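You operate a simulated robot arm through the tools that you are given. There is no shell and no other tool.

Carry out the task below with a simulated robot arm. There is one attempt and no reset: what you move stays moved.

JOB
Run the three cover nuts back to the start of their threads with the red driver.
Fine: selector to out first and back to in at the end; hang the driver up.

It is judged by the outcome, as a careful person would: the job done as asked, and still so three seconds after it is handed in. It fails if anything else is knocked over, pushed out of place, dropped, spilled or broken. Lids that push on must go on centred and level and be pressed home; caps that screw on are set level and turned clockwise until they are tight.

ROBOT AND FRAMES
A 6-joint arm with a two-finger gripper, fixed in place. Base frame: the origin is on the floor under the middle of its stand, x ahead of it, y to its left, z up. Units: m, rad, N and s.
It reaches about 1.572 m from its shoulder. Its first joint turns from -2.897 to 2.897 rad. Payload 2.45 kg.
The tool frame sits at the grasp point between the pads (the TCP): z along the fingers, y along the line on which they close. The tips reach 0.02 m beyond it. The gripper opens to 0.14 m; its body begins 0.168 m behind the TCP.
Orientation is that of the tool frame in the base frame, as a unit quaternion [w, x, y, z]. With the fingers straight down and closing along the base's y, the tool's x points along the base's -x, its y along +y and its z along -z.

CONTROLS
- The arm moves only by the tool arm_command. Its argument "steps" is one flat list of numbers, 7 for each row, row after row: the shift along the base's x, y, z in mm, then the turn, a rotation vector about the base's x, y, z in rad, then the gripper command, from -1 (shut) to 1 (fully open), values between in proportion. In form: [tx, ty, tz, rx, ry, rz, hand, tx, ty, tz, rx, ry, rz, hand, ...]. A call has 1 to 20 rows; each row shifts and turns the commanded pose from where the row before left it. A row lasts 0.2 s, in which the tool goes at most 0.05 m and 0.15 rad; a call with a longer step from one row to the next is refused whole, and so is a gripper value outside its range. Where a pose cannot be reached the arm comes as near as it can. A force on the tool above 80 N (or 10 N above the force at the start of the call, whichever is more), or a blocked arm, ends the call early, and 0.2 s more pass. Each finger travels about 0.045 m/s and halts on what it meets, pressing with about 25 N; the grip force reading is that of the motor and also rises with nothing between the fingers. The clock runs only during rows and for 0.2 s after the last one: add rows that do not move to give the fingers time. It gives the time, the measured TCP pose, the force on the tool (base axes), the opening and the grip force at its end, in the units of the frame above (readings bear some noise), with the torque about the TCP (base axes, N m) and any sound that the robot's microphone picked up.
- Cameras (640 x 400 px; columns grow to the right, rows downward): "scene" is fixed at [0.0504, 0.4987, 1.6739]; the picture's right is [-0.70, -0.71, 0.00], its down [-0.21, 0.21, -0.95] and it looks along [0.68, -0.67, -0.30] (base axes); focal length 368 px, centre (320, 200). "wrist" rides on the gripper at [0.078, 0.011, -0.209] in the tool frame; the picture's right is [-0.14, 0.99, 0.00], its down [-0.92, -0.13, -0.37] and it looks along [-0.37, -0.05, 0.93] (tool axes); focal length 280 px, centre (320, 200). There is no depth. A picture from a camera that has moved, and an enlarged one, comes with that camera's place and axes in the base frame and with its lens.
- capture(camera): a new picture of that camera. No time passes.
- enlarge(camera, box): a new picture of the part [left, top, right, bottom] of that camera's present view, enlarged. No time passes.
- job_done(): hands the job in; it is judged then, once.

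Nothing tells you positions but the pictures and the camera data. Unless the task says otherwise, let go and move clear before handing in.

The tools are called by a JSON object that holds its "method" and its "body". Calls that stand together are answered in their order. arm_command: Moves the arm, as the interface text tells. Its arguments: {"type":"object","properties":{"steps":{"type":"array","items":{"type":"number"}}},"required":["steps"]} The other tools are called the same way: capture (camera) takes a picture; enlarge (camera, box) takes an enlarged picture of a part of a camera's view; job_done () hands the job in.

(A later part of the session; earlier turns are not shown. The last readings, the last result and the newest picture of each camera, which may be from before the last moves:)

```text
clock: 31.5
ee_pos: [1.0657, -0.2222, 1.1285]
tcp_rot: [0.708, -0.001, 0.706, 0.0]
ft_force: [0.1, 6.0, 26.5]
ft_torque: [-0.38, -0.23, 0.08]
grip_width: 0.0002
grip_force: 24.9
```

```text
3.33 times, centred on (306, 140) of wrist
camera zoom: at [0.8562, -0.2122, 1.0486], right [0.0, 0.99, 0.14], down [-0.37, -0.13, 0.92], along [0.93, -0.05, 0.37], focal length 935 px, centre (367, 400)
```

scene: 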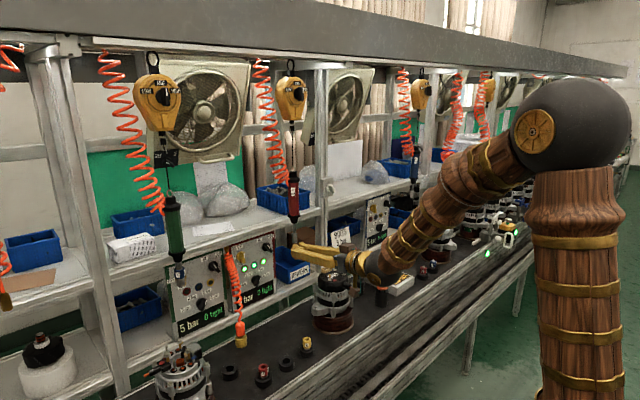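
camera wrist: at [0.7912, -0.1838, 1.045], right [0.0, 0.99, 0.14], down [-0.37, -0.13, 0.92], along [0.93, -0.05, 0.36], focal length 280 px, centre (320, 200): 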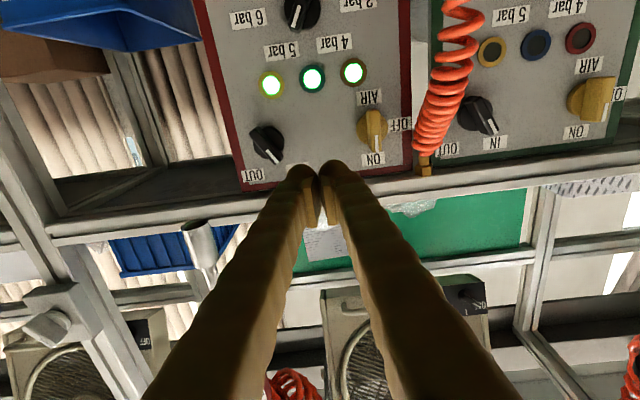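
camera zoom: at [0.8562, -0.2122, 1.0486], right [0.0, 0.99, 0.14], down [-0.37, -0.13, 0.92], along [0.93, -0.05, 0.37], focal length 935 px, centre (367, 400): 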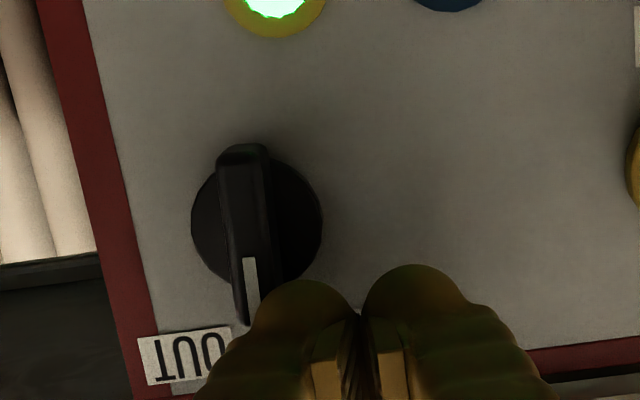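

The selector has turned to about mid-way, but the fingertip is riding over the bar's end. I'll back off, lower a few mm, and push again.

{"method": "arm_command", "body": {"steps": [0, 6, 0, 0, 0, 0, -1, 0, 3, -4, 0, 0, 0, -1, 0, 0, -4, 0, 0, 0, -1, 0, -4, 0, 0, 0, 0, -1, 0, -4, 0, 0, 0, 0, -1, 0, 0, 0, 0, 0, 0, -1]}}

{"method": "enlarge", "body": {"camera": "wrist", "box": [210, 80, 402, 200]}}

```text
clock: 32.5
ee_pos: [1.0655, -0.2137, 1.1249]
tcp_rot: [0.712, -0.003, 0.703, 0.0]
ft_force: [0.1, 1.7, 12.9]
ft_torque: [-0.3, -0.07, 0.02]
grip_width: 0.0002
grip_force: 24.9
stopped in row 4: the force on the tool passed its limit at 81 N (the readings are from after the stop); the commanded pose is now the measured one
```

```text
3.33 times, centred on (306, 140) of wrist
camera zoom: at [0.8579, -0.2047, 1.0453], right [-0.01, 0.99, 0.13], down [-0.38, -0.13, 0.92], along [0.93, -0.05, 0.38], focal length 935 px, centre (367, 400)
```

zoom: 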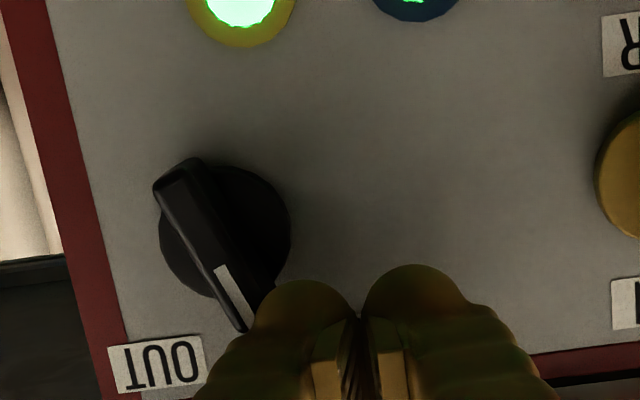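

The selector sprang back toward IN, so it has a detent and must be pushed past centre. I'll back off, drop to about the pointer's mid-height and push its side squarely.

{"method": "arm_command", "body": {"steps": [0, 8, 0, 0, 0.012, 0, -1, 0, 4, -5, 0, 0, 0, -1, 0, 0, -5, 0, 0, 0, -1, 0, 0, -5, 0, 0, 0, -1, 0, 0, 0, 0, 0, 0, -1]}}

{"method": "enlarge", "body": {"camera": "wrist", "box": [210, 80, 402, 200]}}

{"method": "enlarge", "body": {"camera": "scene", "box": [220, 205, 332, 275]}}

```text
clock: 33.7
ee_pos: [1.0658, -0.2012, 1.1101]
tcp_rot: [0.706, -0.002, 0.708, 0.0]
ft_force: [-0.6, -0.1, -0.3]
ft_torque: [0.05, 0.0, -0.01]
grip_width: 0.0
grip_force: 25.5
```

```text
3.33 times, centred on (306, 140) of wrist
camera zoom: at [0.8567, -0.1916, 1.0315], right [0.0, 0.99, 0.13], down [-0.36, -0.13, 0.92], along [0.93, -0.05, 0.36], focal length 935 px, centre (367, 400)
```

zoom: 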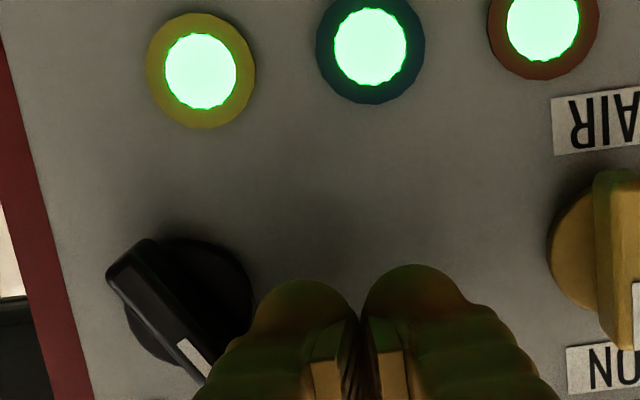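

```text
5.71 times, centred on (276, 240) of scene
camera zoom: at [0.0504, 0.4987, 1.6739], right [-0.7, -0.71, 0.0], down [-0.21, 0.21, -0.95], along [0.68, -0.67, -0.3], focal length 2105 px, centre (571, -29)
```

zoom: 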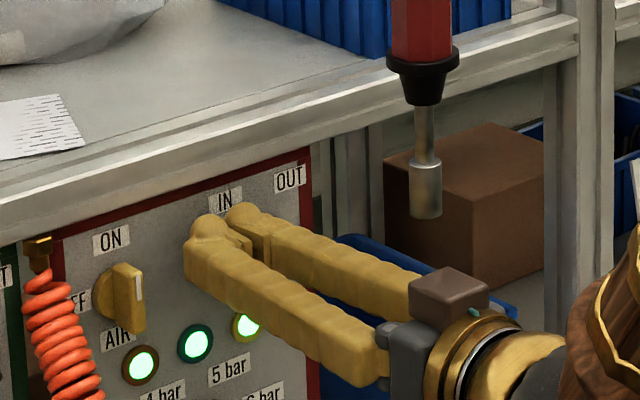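

{"method": "arm_command", "body": {"steps": [0, -4, 0, 0, 0, 0, -1, 0, -4, 0, 0, 0, 0, -1, 0, -4, 0, 0, 0, 0, -1, 0, -4, 0, 0, 0, 0, -1, 0, -3, 0, 0, 0, 0, -1, 0, 0, 0, 0, 0, 0, -1]}}

{"method": "enlarge", "body": {"camera": "wrist", "box": [210, 80, 402, 200]}}

```text
clock: 35.1
ee_pos: [1.0668, -0.218, 1.1123]
tcp_rot: [0.707, -0.005, 0.707, 0.001]
ft_force: [-9.0, 54.9, 22.8]
ft_torque: [0.16, -0.03, 0.22]
grip_width: 0.0
grip_force: 24.9
```

```text
3.33 times, centred on (306, 140) of wrist
camera zoom: at [0.857, -0.2095, 1.033], right [-0.01, 0.99, 0.13], down [-0.37, -0.13, 0.92], along [0.93, -0.04, 0.37], focal length 935 px, centre (367, 400)
```

zoom: 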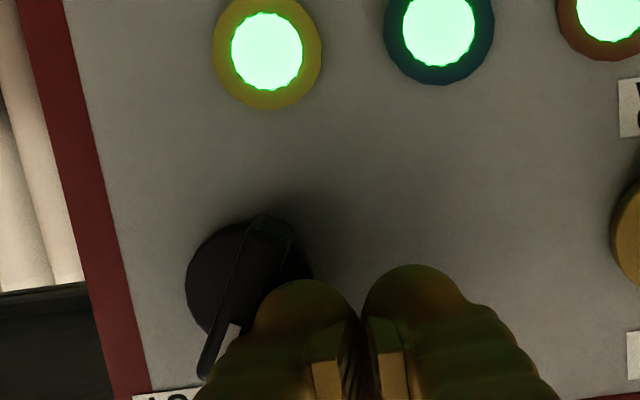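

The pointer has now snapped over past vertical to the OUT side. I'll back off and check it stays there.

{"method": "arm_command", "body": {"steps": [0, 6, 0, 0, 0, 0, -1, 0, 6, 0, 0, 0, 0, -1, 0, 8, 0, 0, 0, 0, -1, -20, 0, 0, 0, 0, 0, -1, -40, 0, 0, 0, 0, 0, -1, -40, 0, 0, 0, 0, 0, -1, -40, 0, 0, 0, 0, 0, -1, -40, 0, 0, 0, 0, 0, -1]}}

{"method": "enlarge", "body": {"camera": "wrist", "box": [220, 40, 400, 200]}}

{"method": "enlarge", "body": {"camera": "scene", "box": [220, 215, 332, 285]}}

```text
clock: 36.9
ee_pos: [0.8865, -0.1998, 1.1095]
tcp_rot: [0.705, -0.003, 0.709, -0.001]
ft_force: [0.4, 0.0, -0.1]
ft_torque: [0.01, 0.01, -0.01]
grip_width: 0.0
grip_force: 24.9
```

```text
2.50 times, centred on (310, 120) of wrist
camera zoom: at [0.6767, -0.1917, 1.0324], right [0.0, 0.99, 0.13], down [-0.36, -0.13, 0.92], along [0.93, -0.05, 0.36], focal length 701 px, centre (345, 400)
```

zoom: 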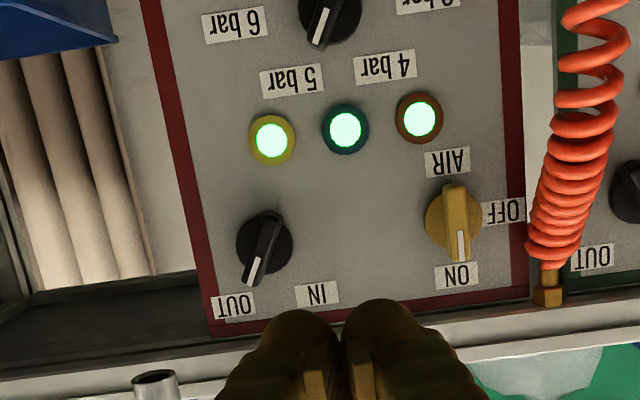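

```text
5.71 times, centred on (276, 250) of scene
camera zoom: at [0.0504, 0.4987, 1.6739], right [-0.7, -0.71, 0.0], down [-0.21, 0.21, -0.95], along [0.68, -0.67, -0.3], focal length 2105 px, centre (571, -86)
```

zoom: 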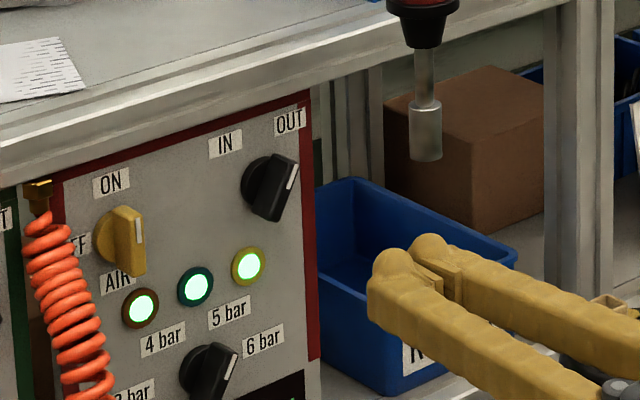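

The selector now reads OUT, with air on and 5 bar. Next I'll back up, pitch to 45°, open the fingers and line up with the red driver's body at about z 1.26.

{"method": "arm_command", "body": {"steps": [-15, -16, 25, 0, 0.13, 0, 1, -15, -16, 25, 0, 0.13, 0, 1, -15, -16, 25, 0, 0.13, 0, 1, -15, -16, 25, 0, 0.13, 0, 1, -15, -16, 25, 0, 0.13, 0, 1, -15, -16, 27, 0, 0.13, 0, 1, 0, 0, 0, 0, 0, 0, 1, 0, 0, 0, 0, 0, 0, 1, 0, 0, 0, 0, 0, 0, 1]}}

{"method": "capture", "body": {"camera": "wrist"}}

{"method": "enlarge", "body": {"camera": "scene", "box": [230, 140, 390, 280]}}

```text
clock: 38.9
ee_pos: [0.7946, -0.2974, 1.262]
tcp_rot: [0.384, -0.002, 0.923, 0.001]
ft_force: [-0.3, -0.3, -0.2]
ft_torque: [0.0, -0.02, -0.01]
grip_width: 0.1399
grip_force: 0.2
```

```text
taken
camera wrist: at [0.5912, -0.288, 1.3547], right [0.09, 0.99, 0.1], down [0.39, -0.13, 0.91], along [0.92, -0.05, -0.4], focal length 280 px, centre (320, 200)
```

wrist: 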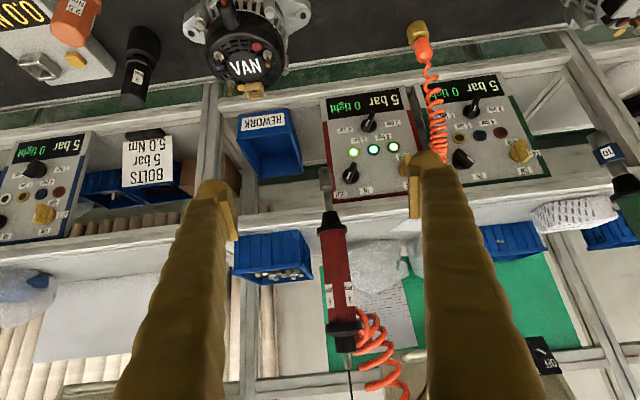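

```text
2.86 times, centred on (310, 210) of scene
camera zoom: at [0.0504, 0.4987, 1.6739], right [-0.7, -0.71, 0.0], down [-0.21, 0.21, -0.95], along [0.68, -0.67, -0.3], focal length 1052 px, centre (349, 171)
```

zoom: 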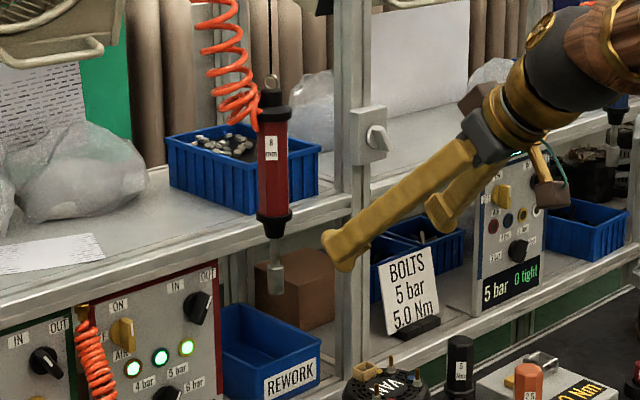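

The driver sits centred between the open fingers. I'll advance to it.

{"method": "arm_command", "body": {"steps": [40, 0, 0, 0, 0, 0, 1, 40, 0, 0, 0, 0, 0, 1, 40, 0, 0, 0, 0, 0, 1, 40, 0, 0, 0, 0, 0, 1, 30, 1, 0, 0, 0, 0, 1, 0, 0, 0, 0, 0, 0, 1]}}

{"method": "capture", "body": {"camera": "wrist"}}

{"method": "enlarge", "body": {"camera": "scene", "box": [230, 140, 390, 280]}}

```text
clock: 40.3
ee_pos: [0.9865, -0.2946, 1.2628]
tcp_rot: [0.383, -0.003, 0.924, 0.002]
ft_force: [-0.4, 0.2, -0.4]
ft_torque: [0.02, -0.03, 0.0]
grip_width: 0.1398
grip_force: 0.1
```

```text
taken
camera wrist: at [0.783, -0.2854, 1.3544], right [0.09, 0.99, 0.1], down [0.39, -0.13, 0.91], along [0.92, -0.05, -0.4], focal length 280 px, centre (320, 200)
```

wrist: 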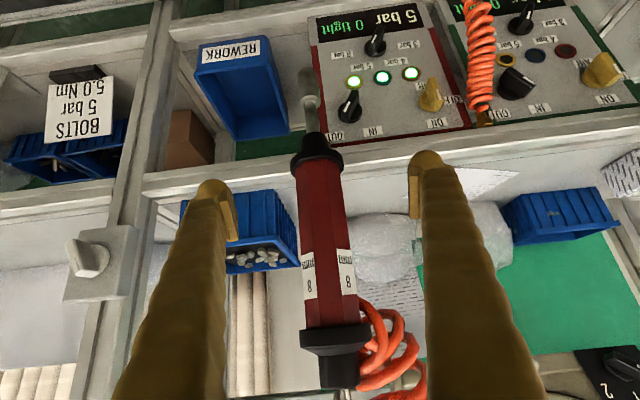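

```text
2.86 times, centred on (310, 210) of scene
camera zoom: at [0.0504, 0.4987, 1.6739], right [-0.7, -0.71, 0.0], down [-0.21, 0.21, -0.95], along [0.68, -0.67, -0.3], focal length 1052 px, centre (349, 171)
```

zoom: 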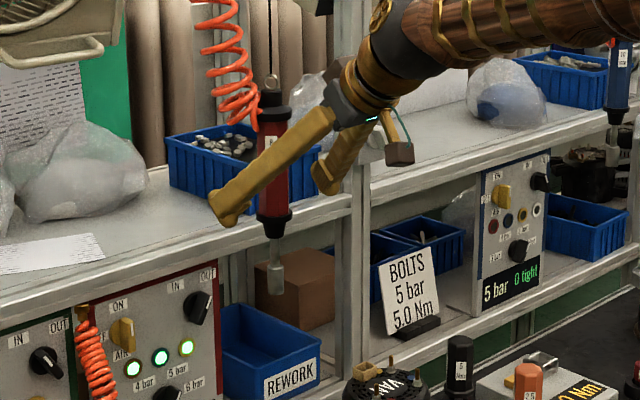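

Aligned with the driver body. Closing the fingers on it.

{"method": "arm_command", "body": {"steps": [0, 0, 0, 0, 0, 0, -1, 0, 0, 0, 0, 0, 0, -1, 0, 0, 0, 0, 0, 0, -1, 0, 0, 0, 0, 0, 0, -1, 0, 0, 0, 0, 0, 0, -1, 0, 0, 0, 0, 0, 0, -1, 0, 0, 0, 0, 0, 0, -1, 0, 0, 0, 0, 0, 0, -1, 0, 0, 0, 0, 0, 0, -1]}}

{"method": "capture", "body": {"camera": "wrist"}}

{"method": "enlarge", "body": {"camera": "scene", "box": [230, 140, 390, 280]}}

```text
clock: 42.3
ee_pos: [0.9878, -0.2945, 1.262]
tcp_rot: [0.383, -0.004, 0.924, 0.002]
ft_force: [0.7, -0.5, 0.2]
ft_torque: [0.02, -0.01, -0.04]
grip_width: 0.0351
grip_force: 25.5
```

```text
taken
camera wrist: at [0.7828, -0.2854, 1.3543], right [0.09, 0.99, 0.1], down [0.39, -0.13, 0.91], along [0.92, -0.05, -0.4], focal length 280 px, centre (320, 200)
```

wrist: 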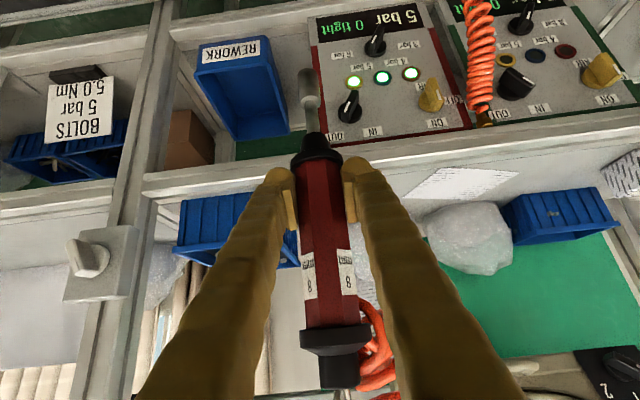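

```text
2.86 times, centred on (310, 210) of scene
camera zoom: at [0.0504, 0.4987, 1.6739], right [-0.7, -0.71, 0.0], down [-0.21, 0.21, -0.95], along [0.68, -0.67, -0.3], focal length 1052 px, centre (349, 171)
```

zoom: 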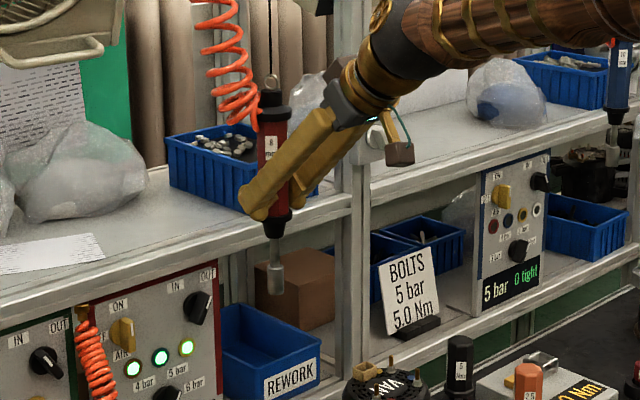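

The driver is gripped at 35 mm across its flats. I'll carry it level over to above the red-marked stud, with the tip still about 10 cm above the cover.

{"method": "arm_command", "body": {"steps": [-20, -8, 0, 0, 0, 0, -1, -30, -15, 0, 0, 0, 0, -1, -30, -15, 0, 0, 0, 0, -1, -25, -12, 0, 0, 0, 0, -1, -15, -8.5, 0, 0, 0, 0, -1, 0, 0, 0, 0, 0, 0, -1]}}

{"method": "capture", "body": {"camera": "wrist"}}

{"method": "enlarge", "body": {"camera": "scene", "box": [250, 150, 410, 310]}}

```text
clock: 43.7
ee_pos: [0.8676, -0.3535, 1.2601]
tcp_rot: [0.383, -0.003, 0.924, 0.002]
ft_force: [5.8, 3.1, -0.4]
ft_torque: [-0.41, 0.69, 0.04]
grip_width: 0.0354
grip_force: 25.2
```

```text
taken
camera wrist: at [0.664, -0.3447, 1.3526], right [0.09, 0.99, 0.1], down [0.39, -0.13, 0.91], along [0.92, -0.04, -0.4], focal length 280 px, centre (320, 200)
```

wrist: 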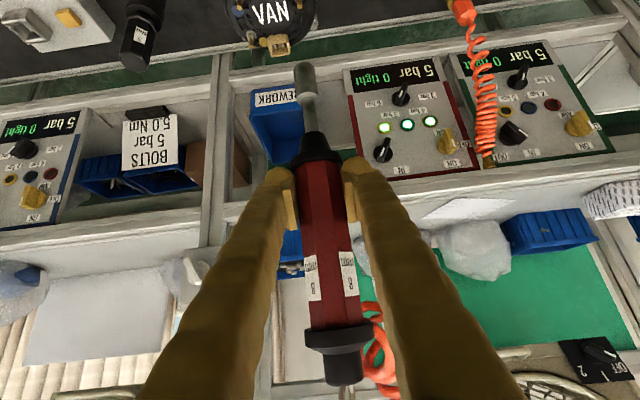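

```text
2.50 times, centred on (330, 230) of scene
camera zoom: at [0.0504, 0.4987, 1.6739], right [-0.7, -0.71, 0.0], down [-0.21, 0.21, -0.95], along [0.68, -0.67, -0.3], focal length 921 px, centre (295, 125)
```

zoom: 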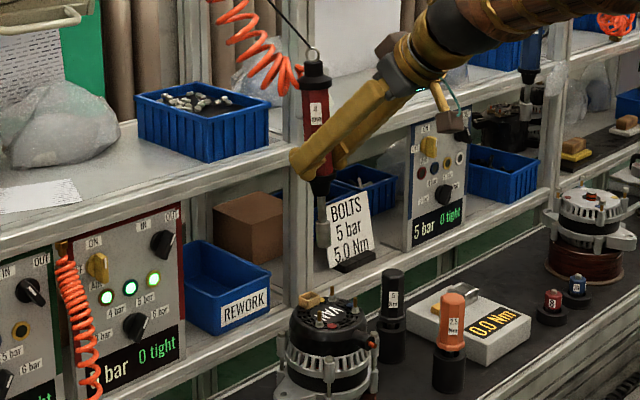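

The cable's pull may have tilted the driver slightly in the pads. I'll measure the tip and top positions.

{"method": "enlarge", "body": {"camera": "wrist", "box": [210, 0, 402, 120]}}

{"method": "enlarge", "body": {"camera": "scene", "box": [300, 190, 396, 290]}}

{"method": "enlarge", "body": {"camera": "scene", "box": [340, 160, 420, 210]}}

{"method": "enlarge", "body": {"camera": "wrist", "box": [272, 120, 400, 400]}}

```text
3.33 times, centred on (306, 60) of wrist
camera zoom: at [0.664, -0.3447, 1.3526], right [0.09, 0.99, 0.1], down [0.39, -0.13, 0.91], along [0.92, -0.04, -0.4], focal length 935 px, centre (367, 667)
```

zoom: 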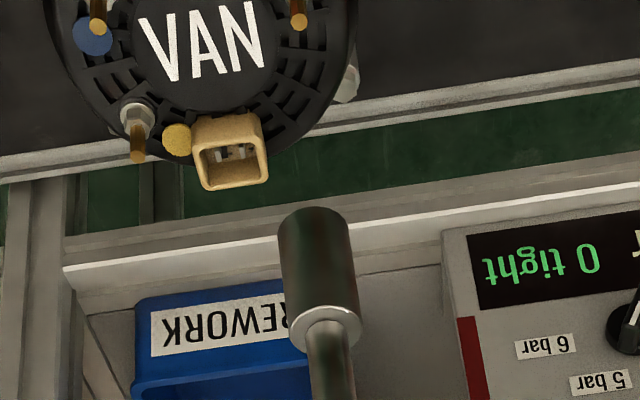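

```text
4.00 times, centred on (348, 240) of scene
camera zoom: at [0.0504, 0.4987, 1.6739], right [-0.7, -0.71, 0.0], down [-0.21, 0.21, -0.95], along [0.68, -0.67, -0.3], focal length 1473 px, centre (208, 40)
```

zoom: 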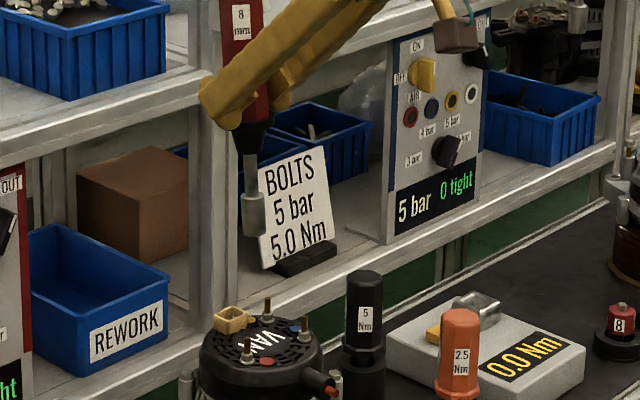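

```text
8.00 times, centred on (380, 185) of scene
camera zoom: at [0.0504, 0.4987, 1.6739], right [-0.7, -0.71, 0.0], down [-0.21, 0.21, -0.95], along [0.68, -0.67, -0.3], focal length 2947 px, centre (-160, 320)
```

zoom: 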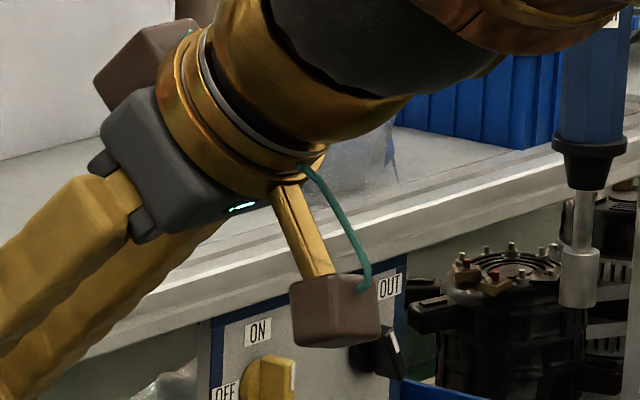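

```text
1.43 times, centred on (336, 260) of wrist
camera zoom: at [0.664, -0.3447, 1.3526], right [0.09, 0.99, 0.1], down [0.39, -0.13, 0.91], along [0.92, -0.04, -0.4], focal length 401 px, centre (297, 114)
```

zoom: 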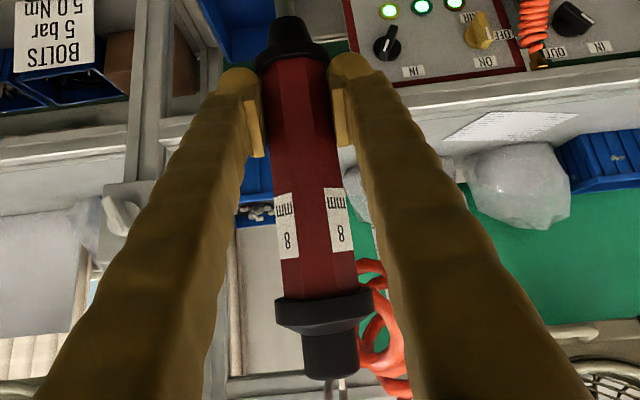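

The tip is about 6 mm toward the robot of where it should be, a tilt of about 2.7° caused by the cable. I'll straighten it with a small wrist rotation and descend to about 1.5 cm above the stud.

{"method": "arm_command", "body": {"steps": [0, 0, 0, 0.012, -0.047, 0, -1, 0, 0, -25, 0, 0, 0, -1, 0, 0, -25, 0, 0, 0, -1, 0, 0, -20, 0, 0, 0, -1, 0, 0, -12, 0, 0, 0, -1, 0, 0, 0, 0, 0, 0, -1]}}

{"method": "enlarge", "body": {"camera": "wrist", "box": [210, 0, 402, 120]}}

{"method": "enlarge", "body": {"camera": "scene", "box": [310, 220, 390, 300]}}

{"method": "enlarge", "body": {"camera": "scene", "box": [280, 160, 400, 320]}}

```text
clock: 45.1
ee_pos: [0.867, -0.3546, 1.1796]
tcp_rot: [0.405, -0.001, 0.914, 0.008]
ft_force: [3.7, 2.1, 0.9]
ft_torque: [-0.31, 0.57, 0.01]
grip_width: 0.0354
grip_force: 25.0
```

```text
3.33 times, centred on (306, 60) of wrist
camera zoom: at [0.6593, -0.346, 1.262], right [0.09, 0.99, 0.11], down [0.35, -0.14, 0.93], along [0.93, -0.04, -0.35], focal length 935 px, centre (367, 667)
```

zoom: 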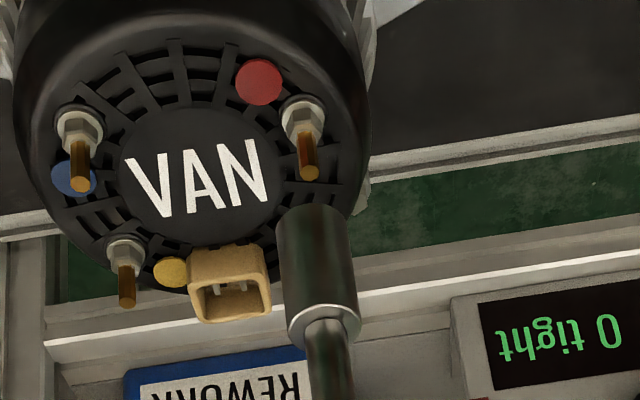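

```text
5.00 times, centred on (350, 260) of scene
camera zoom: at [0.0504, 0.4987, 1.6739], right [-0.7, -0.71, 0.0], down [-0.21, 0.21, -0.95], along [0.68, -0.67, -0.3], focal length 1842 px, centre (170, -100)
```

zoom: 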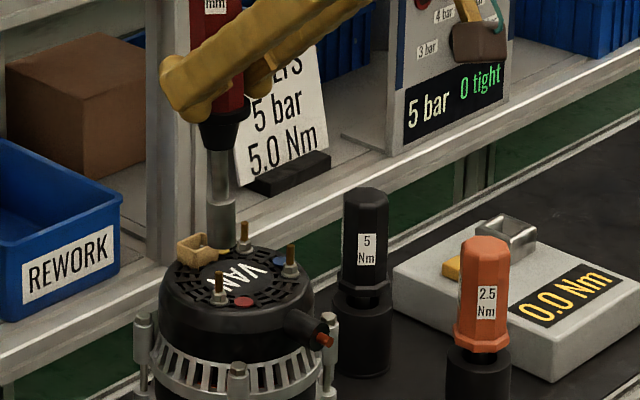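

```text
2.50 times, centred on (340, 240) of scene
camera zoom: at [0.0504, 0.4987, 1.6739], right [-0.7, -0.71, 0.0], down [-0.21, 0.21, -0.95], along [0.68, -0.67, -0.3], focal length 921 px, centre (270, 100)
```

zoom: 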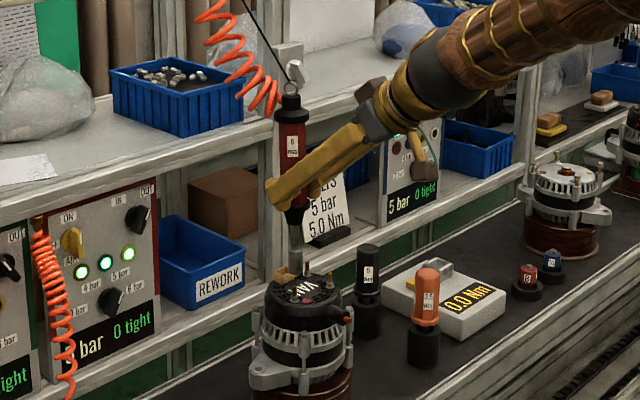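

{"method": "enlarge", "body": {"camera": "scene", "box": [340, 250, 388, 280]}}

{"method": "enlarge", "body": {"camera": "wrist", "box": [266, 20, 346, 80]}}

```text
13.33 times, centred on (364, 265) of scene
camera zoom: at [0.0504, 0.4987, 1.6739], right [-0.7, -0.71, 0.0], down [-0.21, 0.21, -0.95], along [0.68, -0.67, -0.3], focal length 4911 px, centre (-267, -667)
```

zoom: 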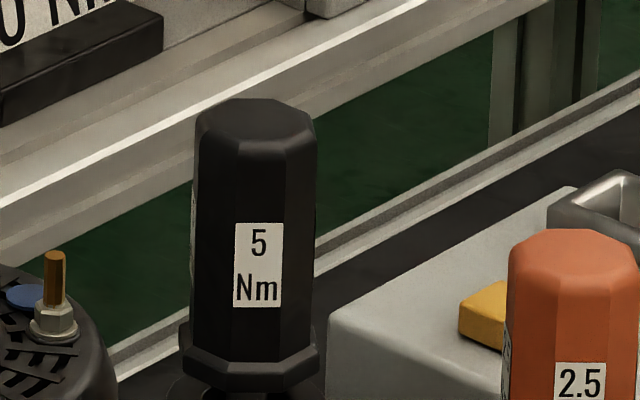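

```text
6.67 times, centred on (306, 50) of wrist
camera zoom: at [0.6593, -0.346, 1.262], right [0.09, 0.99, 0.11], down [0.35, -0.14, 0.93], along [0.93, -0.04, -0.35], focal length 1869 px, centre (413, 1200)
```

zoom: 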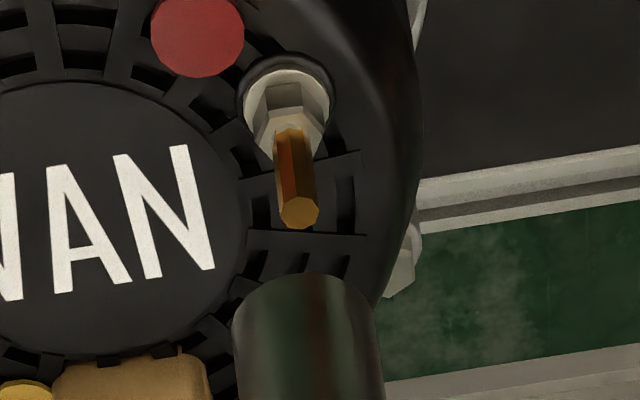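

{"method": "enlarge", "body": {"camera": "scene", "box": [309, 246, 349, 286]}}

```text
10.00 times, centred on (329, 266) of scene
camera zoom: at [0.0504, 0.4987, 1.6739], right [-0.7, -0.71, 0.0], down [-0.21, 0.21, -0.95], along [0.68, -0.67, -0.3], focal length 3684 px, centre (230, -460)
```

zoom: 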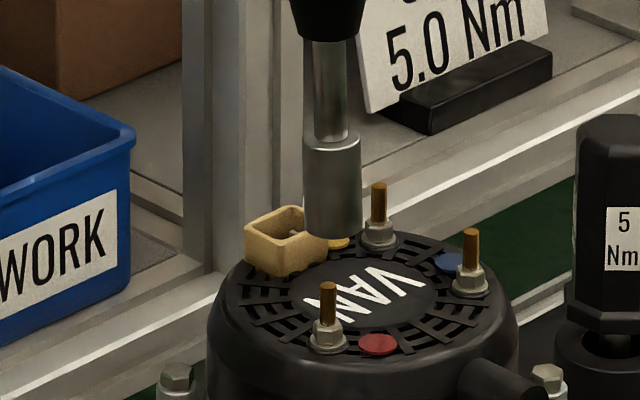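

The socket is about 1 mm from the stud axis and 2 cm above it. I'll make a fine correction and lower it over the stud to just above the nut.

{"method": "arm_command", "body": {"steps": [-1.6, 0.7, 0, 0, -0.02, 0, -1, 0, 0, -5, 0, 0, 0, -1, 0, 0, -5, 0, 0, 0, -1, 0, 0, -5, 0, 0, 0, -1, 0, 0, 0, 0, 0, 0, -1]}}

{"method": "enlarge", "body": {"camera": "wrist", "box": [266, 20, 346, 80]}}

{"method": "enlarge", "body": {"camera": "scene", "box": [309, 246, 349, 286]}}

```text
clock: 46.3
ee_pos: [0.8655, -0.3538, 1.1642]
tcp_rot: [0.414, 0.001, 0.91, 0.006]
ft_force: [3.5, 1.8, 0.1]
ft_torque: [-0.28, 0.55, 0.01]
grip_width: 0.0351
grip_force: 25.2
```

```text
6.67 times, centred on (306, 50) of wrist
camera zoom: at [0.6559, -0.3452, 1.2431], right [0.08, 0.99, 0.12], down [0.33, -0.14, 0.93], along [0.94, -0.04, -0.34], focal length 1869 px, centre (413, 1200)
```

zoom: 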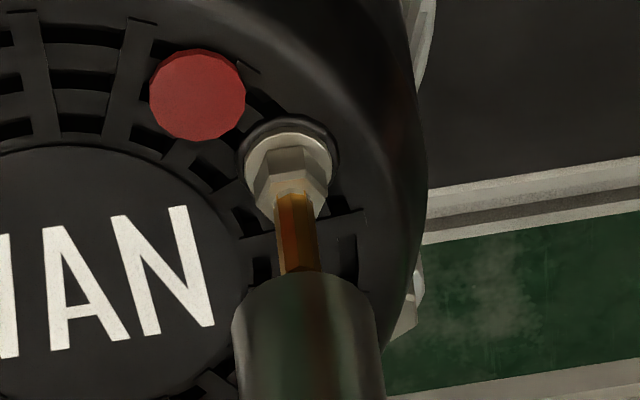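

```text
10.00 times, centred on (329, 266) of scene
camera zoom: at [0.0504, 0.4987, 1.6739], right [-0.7, -0.71, 0.0], down [-0.21, 0.21, -0.95], along [0.68, -0.67, -0.3], focal length 3684 px, centre (230, -460)
```

zoom: 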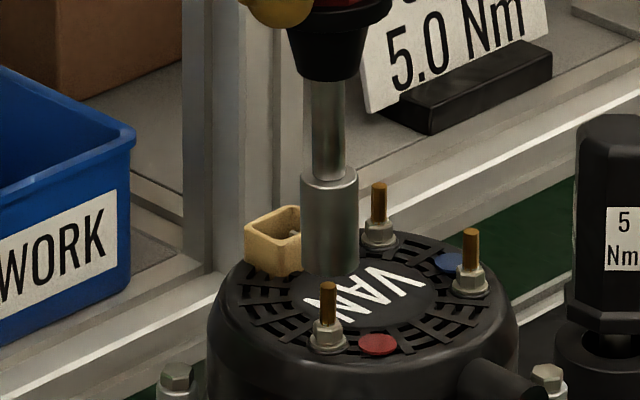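

Aligned within about half a millimetre. Continuing down over the stud toward the nut.

{"method": "arm_command", "body": {"steps": [0, 0, -5, 0, 0, 0, -1, 0, 0, -5, 0, 0, 0, -1, 0, 0, -4, 0, 0, 0, -1, 0, 0, 0, 0, 0, 0, -1]}}

{"method": "enlarge", "body": {"camera": "wrist", "box": [266, 20, 346, 80]}}

{"method": "enlarge", "body": {"camera": "scene", "box": [309, 246, 349, 286]}}

```text
clock: 47.3
ee_pos: [0.8633, -0.353, 1.1511]
tcp_rot: [0.415, 0.001, 0.91, 0.006]
ft_force: [4.0, 1.9, 0.4]
ft_torque: [-0.28, 0.57, 0.0]
grip_width: 0.0354
grip_force: 25.0
```

```text
6.67 times, centred on (306, 50) of wrist
camera zoom: at [0.6553, -0.3453, 1.229], right [0.08, 0.99, 0.12], down [0.33, -0.14, 0.93], along [0.94, -0.04, -0.34], focal length 1869 px, centre (413, 1200)
```

zoom: 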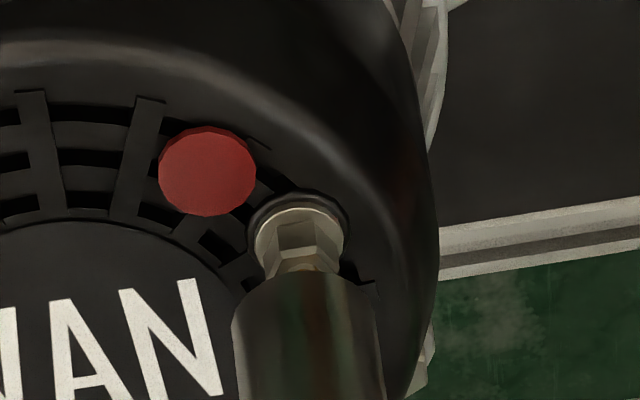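

```text
10.00 times, centred on (329, 266) of scene
camera zoom: at [0.0504, 0.4987, 1.6739], right [-0.7, -0.71, 0.0], down [-0.21, 0.21, -0.95], along [0.68, -0.67, -0.3], focal length 3684 px, centre (230, -460)
```

zoom: 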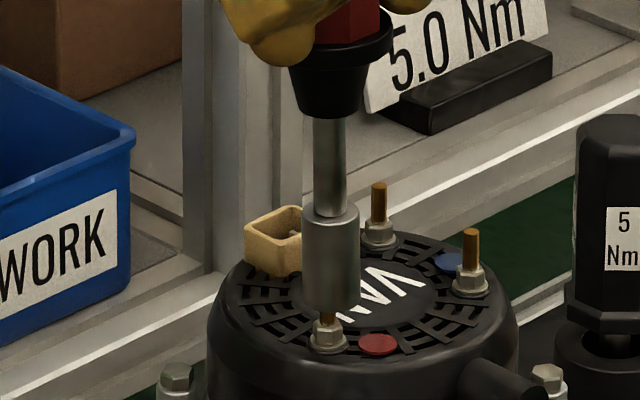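

{"method": "arm_command", "body": {"steps": [1.4, 0, 0, 0, 0, 0, -1, 0, 0, -2, 0, 0, 0, -1, 0, 0, -2, 0, 0, 0, -1, 0, 0, 0, 0, 0, 0, -1]}}

{"method": "enlarge", "body": {"camera": "wrist", "box": [266, 20, 346, 80]}}

{"method": "enlarge", "body": {"camera": "scene", "box": [316, 256, 346, 286]}}

```text
clock: 48.3
ee_pos: [0.8647, -0.3537, 1.1473]
tcp_rot: [0.414, -0.001, 0.91, 0.007]
ft_force: [3.7, 1.6, 0.9]
ft_torque: [-0.28, 0.56, 0.02]
grip_width: 0.0353
grip_force: 25.1
```

```text
6.67 times, centred on (306, 50) of wrist
camera zoom: at [0.6565, -0.3455, 1.2247], right [0.08, 0.99, 0.12], down [0.33, -0.14, 0.93], along [0.94, -0.04, -0.34], focal length 1869 px, centre (413, 1200)
```

zoom: 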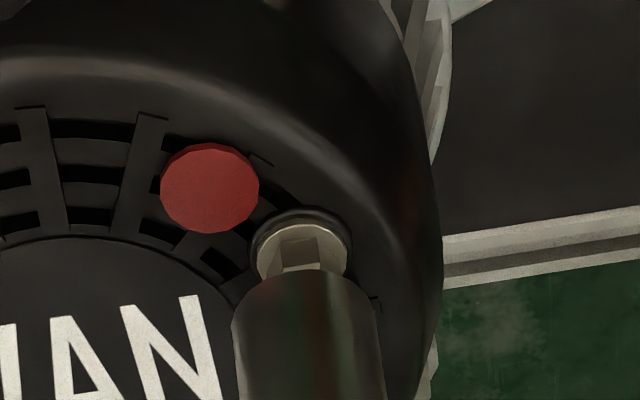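

```text
13.33 times, centred on (331, 271) of scene
camera zoom: at [0.0504, 0.4987, 1.6739], right [-0.7, -0.71, 0.0], down [-0.21, 0.21, -0.95], along [0.68, -0.67, -0.3], focal length 4911 px, centre (173, -747)
```

zoom: 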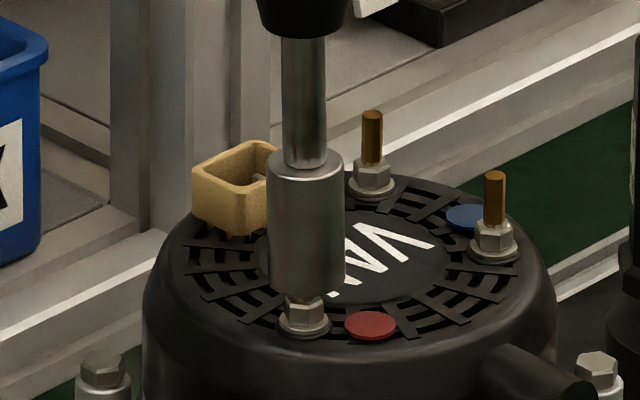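

{"method": "arm_command", "body": {"steps": [0, 0, -2, 0, 0, 0, -1, 0, 0, -2, 0, 0, 0, -1, 0, 0, 0, 0, 0, 0, -1]}}

{"method": "enlarge", "body": {"camera": "scene", "box": [316, 256, 346, 286]}}

{"method": "enlarge", "body": {"camera": "wrist", "box": [266, 20, 346, 80]}}

```text
clock: 49.1
ee_pos: [0.8659, -0.3537, 1.1411]
tcp_rot: [0.414, 0.0, 0.91, 0.006]
ft_force: [4.2, 2.3, 1.5]
ft_torque: [-0.27, 0.56, 0.03]
grip_width: 0.0353
grip_force: 24.8
```

```text
13.33 times, centred on (331, 271) of scene
camera zoom: at [0.0504, 0.4987, 1.6739], right [-0.7, -0.71, 0.0], down [-0.21, 0.21, -0.95], along [0.68, -0.67, -0.3], focal length 4911 px, centre (173, -747)
```

zoom: 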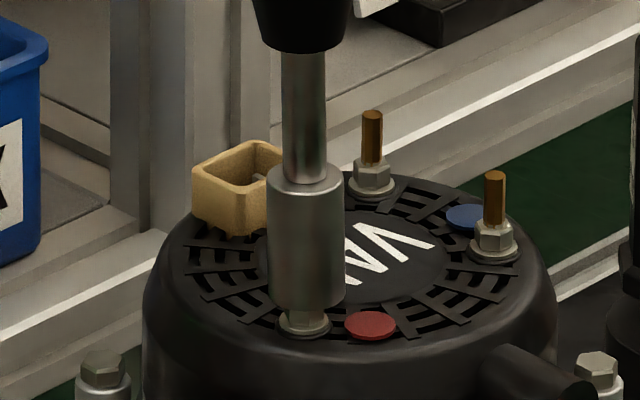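

```text
6.67 times, centred on (306, 50) of wrist
camera zoom: at [0.6565, -0.3455, 1.2203], right [0.08, 0.99, 0.12], down [0.33, -0.14, 0.93], along [0.94, -0.04, -0.34], focal length 1869 px, centre (413, 1200)
```

zoom: 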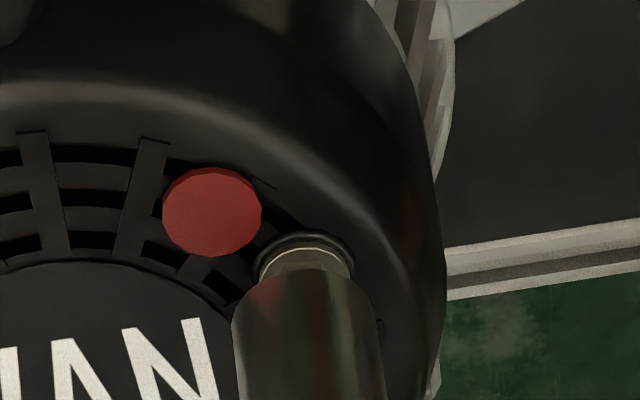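

The socket is slipping over the nut with no resistance yet. I'll press on gently and listen for the driver to start.

{"method": "arm_command", "body": {"steps": [0, 0, -2, 0, 0, 0, -1, 0, 0, -2, 0, 0, 0, -1]}}

{"method": "enlarge", "body": {"camera": "scene", "box": [316, 256, 346, 286]}}

```text
clock: 49.7
ee_pos: [0.8662, -0.3543, 1.1385]
tcp_rot: [0.414, 0.0, 0.91, 0.006]
ft_force: [3.1, 1.7, 0.6]
ft_torque: [-0.29, 0.51, 0.02]
grip_width: 0.0353
grip_force: 25.2
```

```text
13.33 times, centred on (331, 271) of scene
camera zoom: at [0.0504, 0.4987, 1.6739], right [-0.7, -0.71, 0.0], down [-0.21, 0.21, -0.95], along [0.68, -0.67, -0.3], focal length 4911 px, centre (173, -747)
```

zoom: 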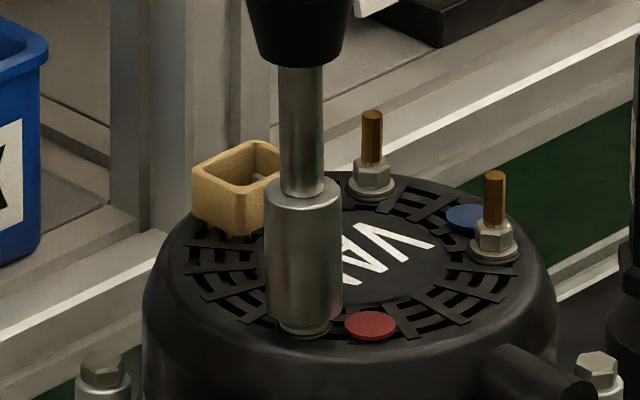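

{"method": "arm_command", "body": {"steps": [0, 0, -2, 0, 0, 0, -1]}}

{"method": "enlarge", "body": {"camera": "scene", "box": [316, 256, 346, 286]}}

```text
clock: 50.1
ee_pos: [0.8661, -0.3535, 1.1365]
tcp_rot: [0.414, -0.001, 0.91, 0.007]
ft_force: [4.9, 1.4, 0.7]
ft_torque: [-0.28, 0.5, -0.02]
grip_width: 0.0352
grip_force: 24.8
```

```text
13.33 times, centred on (331, 271) of scene
camera zoom: at [0.0504, 0.4987, 1.6739], right [-0.7, -0.71, 0.0], down [-0.21, 0.21, -0.95], along [0.68, -0.67, -0.3], focal length 4911 px, centre (173, -747)
```

zoom: 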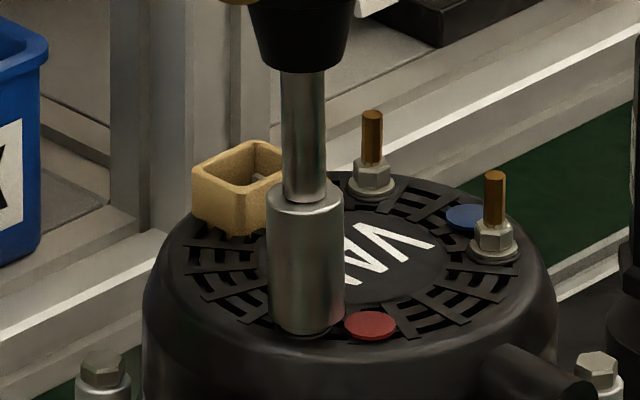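

{"method": "arm_command", "body": {"steps": [0, 0, -1.5, 0, 0, 0, -1]}}

{"method": "arm_command", "body": {"steps": [0, 0, -1.5, 0, 0, 0, -1]}}

{"method": "enlarge", "body": {"camera": "scene", "box": [316, 256, 346, 286]}}

```text
clock: 50.5
ee_pos: [0.8663, -0.3535, 1.1365]
tcp_rot: [0.415, -0.001, 0.91, 0.007]
ft_force: [3.6, 3.4, 5.8]
ft_torque: [-0.19, 0.55, 0.0]
grip_width: 0.0352
grip_force: 25.5
```

```text
clock: 50.9
ee_pos: [0.8657, -0.3535, 1.137]
tcp_rot: [0.416, 0.0, 0.909, 0.006]
ft_force: [5.4, 0.3, 39.4]
ft_torque: [-0.47, 0.02, -0.02]
grip_width: 0.0354
grip_force: 24.9
```

```text
13.33 times, centred on (331, 271) of scene
camera zoom: at [0.0504, 0.4987, 1.6739], right [-0.7, -0.71, 0.0], down [-0.21, 0.21, -0.95], along [0.68, -0.67, -0.3], focal length 4911 px, centre (173, -747)
```

zoom: 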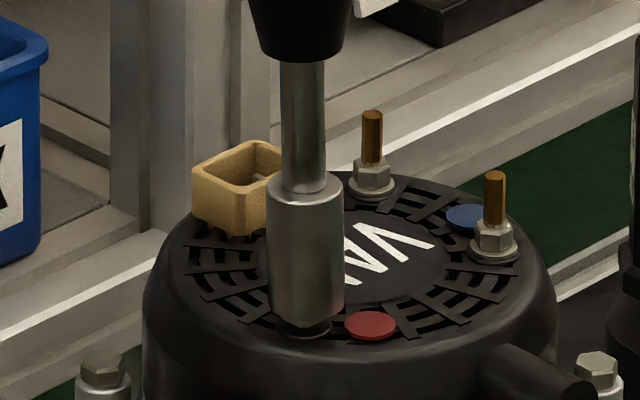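

The force rose to 39 N and the socket has lifted about 3 mm off the recess, so pressing seems to have started the driver and the nut is climbing. I'll follow it upward and watch.

{"method": "arm_command", "body": {"steps": [0, 0, 2, 0, 0, 0, -1]}}

{"method": "enlarge", "body": {"camera": "scene", "box": [316, 256, 346, 286]}}

{"method": "enlarge", "body": {"camera": "scene", "box": [225, 230, 289, 310]}}

```text
clock: 51.3
ee_pos: [0.866, -0.3533, 1.1418]
tcp_rot: [0.417, -0.001, 0.909, 0.005]
ft_force: [4.1, -1.1, 72.1]
ft_torque: [-0.6, 0.12, 0.0]
grip_width: 0.0355
grip_force: 24.5
```

```text
13.33 times, centred on (331, 271) of scene
camera zoom: at [0.0504, 0.4987, 1.6739], right [-0.7, -0.71, 0.0], down [-0.21, 0.21, -0.95], along [0.68, -0.67, -0.3], focal length 4911 px, centre (173, -747)
```

zoom: 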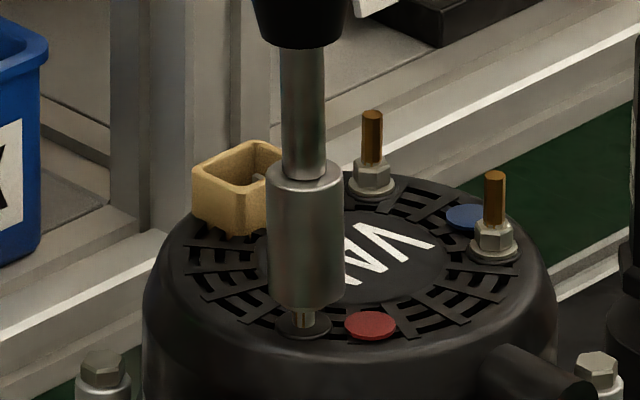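

```text
5.00 times, centred on (257, 270) of scene
camera zoom: at [0.0504, 0.4987, 1.6739], right [-0.7, -0.71, 0.0], down [-0.21, 0.21, -0.95], along [0.68, -0.67, -0.3], focal length 1842 px, centre (635, -150)
```

zoom: 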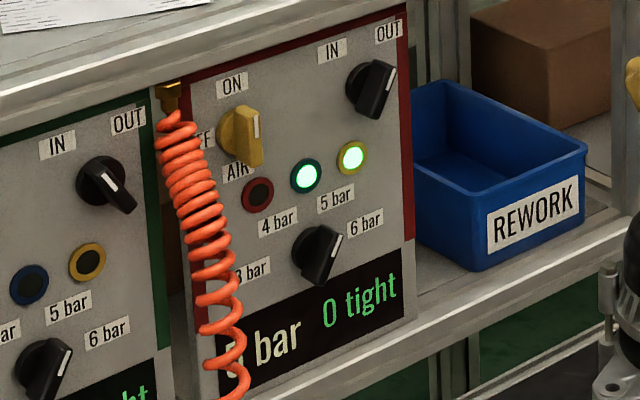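

The red lamp went out and the nut is visibly climbing its stud. I'll lift to relieve the force and check how far it has come.

{"method": "arm_command", "body": {"steps": [0, 0, 5, 0, 0, 0, -1]}}

{"method": "enlarge", "body": {"camera": "scene", "box": [316, 256, 346, 286]}}

{"method": "enlarge", "body": {"camera": "wrist", "box": [266, 20, 346, 80]}}

```text
clock: 51.7
ee_pos: [0.8662, -0.3532, 1.1459]
tcp_rot: [0.417, -0.001, 0.909, 0.006]
ft_force: [3.9, -3.1, 82.3]
ft_torque: [-0.7, 0.09, 0.04]
grip_width: 0.0361
grip_force: 25.0
```

```text
13.33 times, centred on (331, 271) of scene
camera zoom: at [0.0504, 0.4987, 1.6739], right [-0.7, -0.71, 0.0], down [-0.21, 0.21, -0.95], along [0.68, -0.67, -0.3], focal length 4911 px, centre (173, -747)
```

zoom: 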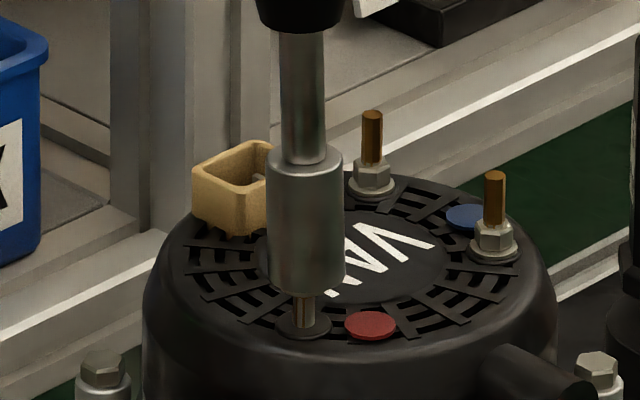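

```text
6.67 times, centred on (306, 50) of wrist
camera zoom: at [0.6568, -0.3458, 1.2221], right [0.08, 0.99, 0.11], down [0.32, -0.14, 0.94], along [0.94, -0.04, -0.33], focal length 1869 px, centre (413, 1200)
```

zoom: 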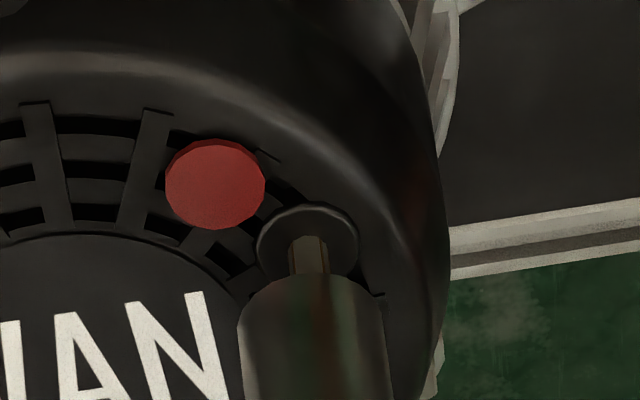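

The nut is climbing faster than I lifted, so I'll lift well clear now to stop the driver and inspect.

{"method": "arm_command", "body": {"steps": [0, 0, 14, 0, 0, 0, -1]}}

{"method": "enlarge", "body": {"camera": "scene", "box": [316, 256, 346, 286]}}

{"method": "enlarge", "body": {"camera": "wrist", "box": [266, 20, 346, 80]}}

```text
clock: 52.1
ee_pos: [0.8642, -0.3529, 1.1486]
tcp_rot: [0.411, -0.001, 0.911, 0.009]
ft_force: [5.2, 2.5, 2.7]
ft_torque: [-0.34, 0.28, 0.04]
grip_width: 0.0357
grip_force: 25.2
```

```text
13.33 times, centred on (331, 271) of scene
camera zoom: at [0.0504, 0.4987, 1.6739], right [-0.7, -0.71, 0.0], down [-0.21, 0.21, -0.95], along [0.68, -0.67, -0.3], focal length 4911 px, centre (173, -747)
```

zoom: 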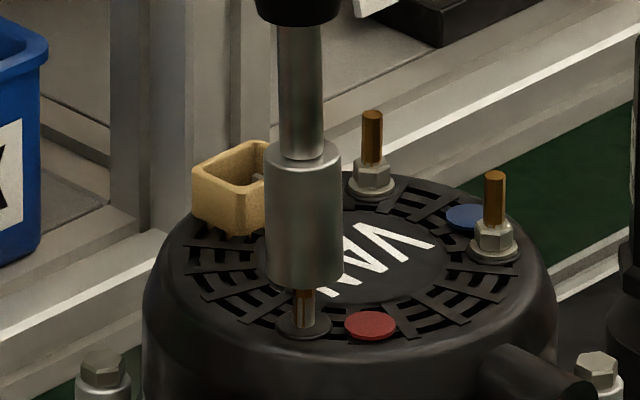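

```text
6.67 times, centred on (306, 50) of wrist
camera zoom: at [0.6559, -0.3453, 1.228], right [0.08, 0.99, 0.12], down [0.33, -0.14, 0.93], along [0.94, -0.04, -0.34], focal length 1869 px, centre (413, 1200)
```

zoom: 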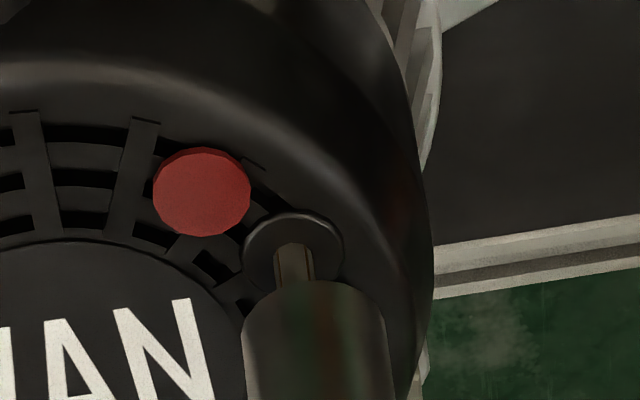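

{"method": "arm_command", "body": {"steps": [0, 0, 8, 0, 0, 0, -1, 0, 0, 8, 0, 0, 0, -1, 0, 0, 6, 0, 0, 0, -1, 0, 0, 0, 0, 0, 0, -1]}}

{"method": "enlarge", "body": {"camera": "scene", "box": [316, 256, 346, 286]}}

{"method": "enlarge", "body": {"camera": "wrist", "box": [266, 20, 346, 80]}}

{"method": "enlarge", "body": {"camera": "scene", "box": [225, 230, 289, 310]}}

```text
clock: 53.1
ee_pos: [0.865, -0.3538, 1.1755]
tcp_rot: [0.414, 0.0, 0.91, 0.007]
ft_force: [4.6, 2.1, 1.2]
ft_torque: [-0.33, 0.57, 0.01]
grip_width: 0.0356
grip_force: 25.2
```

```text
13.33 times, centred on (331, 271) of scene
camera zoom: at [0.0504, 0.4987, 1.6739], right [-0.7, -0.71, 0.0], down [-0.21, 0.21, -0.95], along [0.68, -0.67, -0.3], focal length 4911 px, centre (173, -747)
```

zoom: 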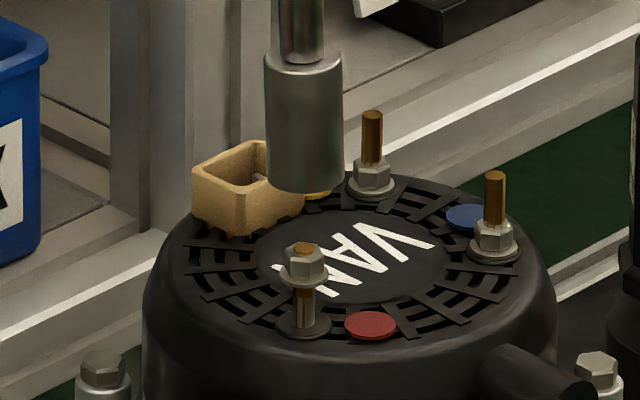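

```text
6.67 times, centred on (306, 50) of wrist
camera zoom: at [0.6563, -0.3453, 1.2541], right [0.08, 0.99, 0.12], down [0.33, -0.14, 0.93], along [0.94, -0.04, -0.34], focal length 1869 px, centre (413, 1200)
```

zoom: 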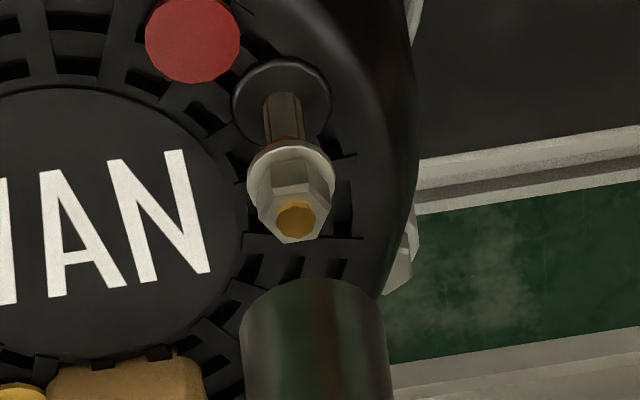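

```text
5.00 times, centred on (257, 270) of scene
camera zoom: at [0.0504, 0.4987, 1.6739], right [-0.7, -0.71, 0.0], down [-0.21, 0.21, -0.95], along [0.68, -0.67, -0.3], focal length 1842 px, centre (635, -150)
```

zoom: 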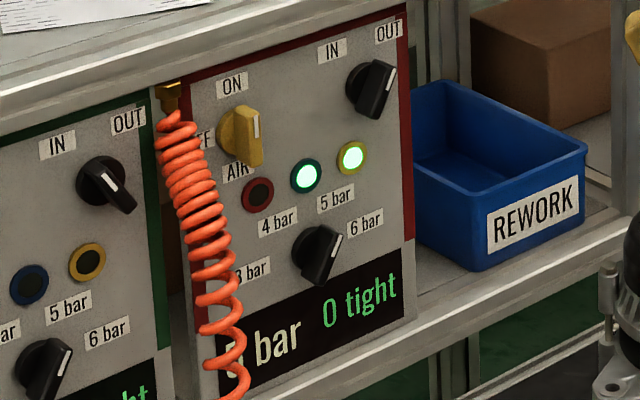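

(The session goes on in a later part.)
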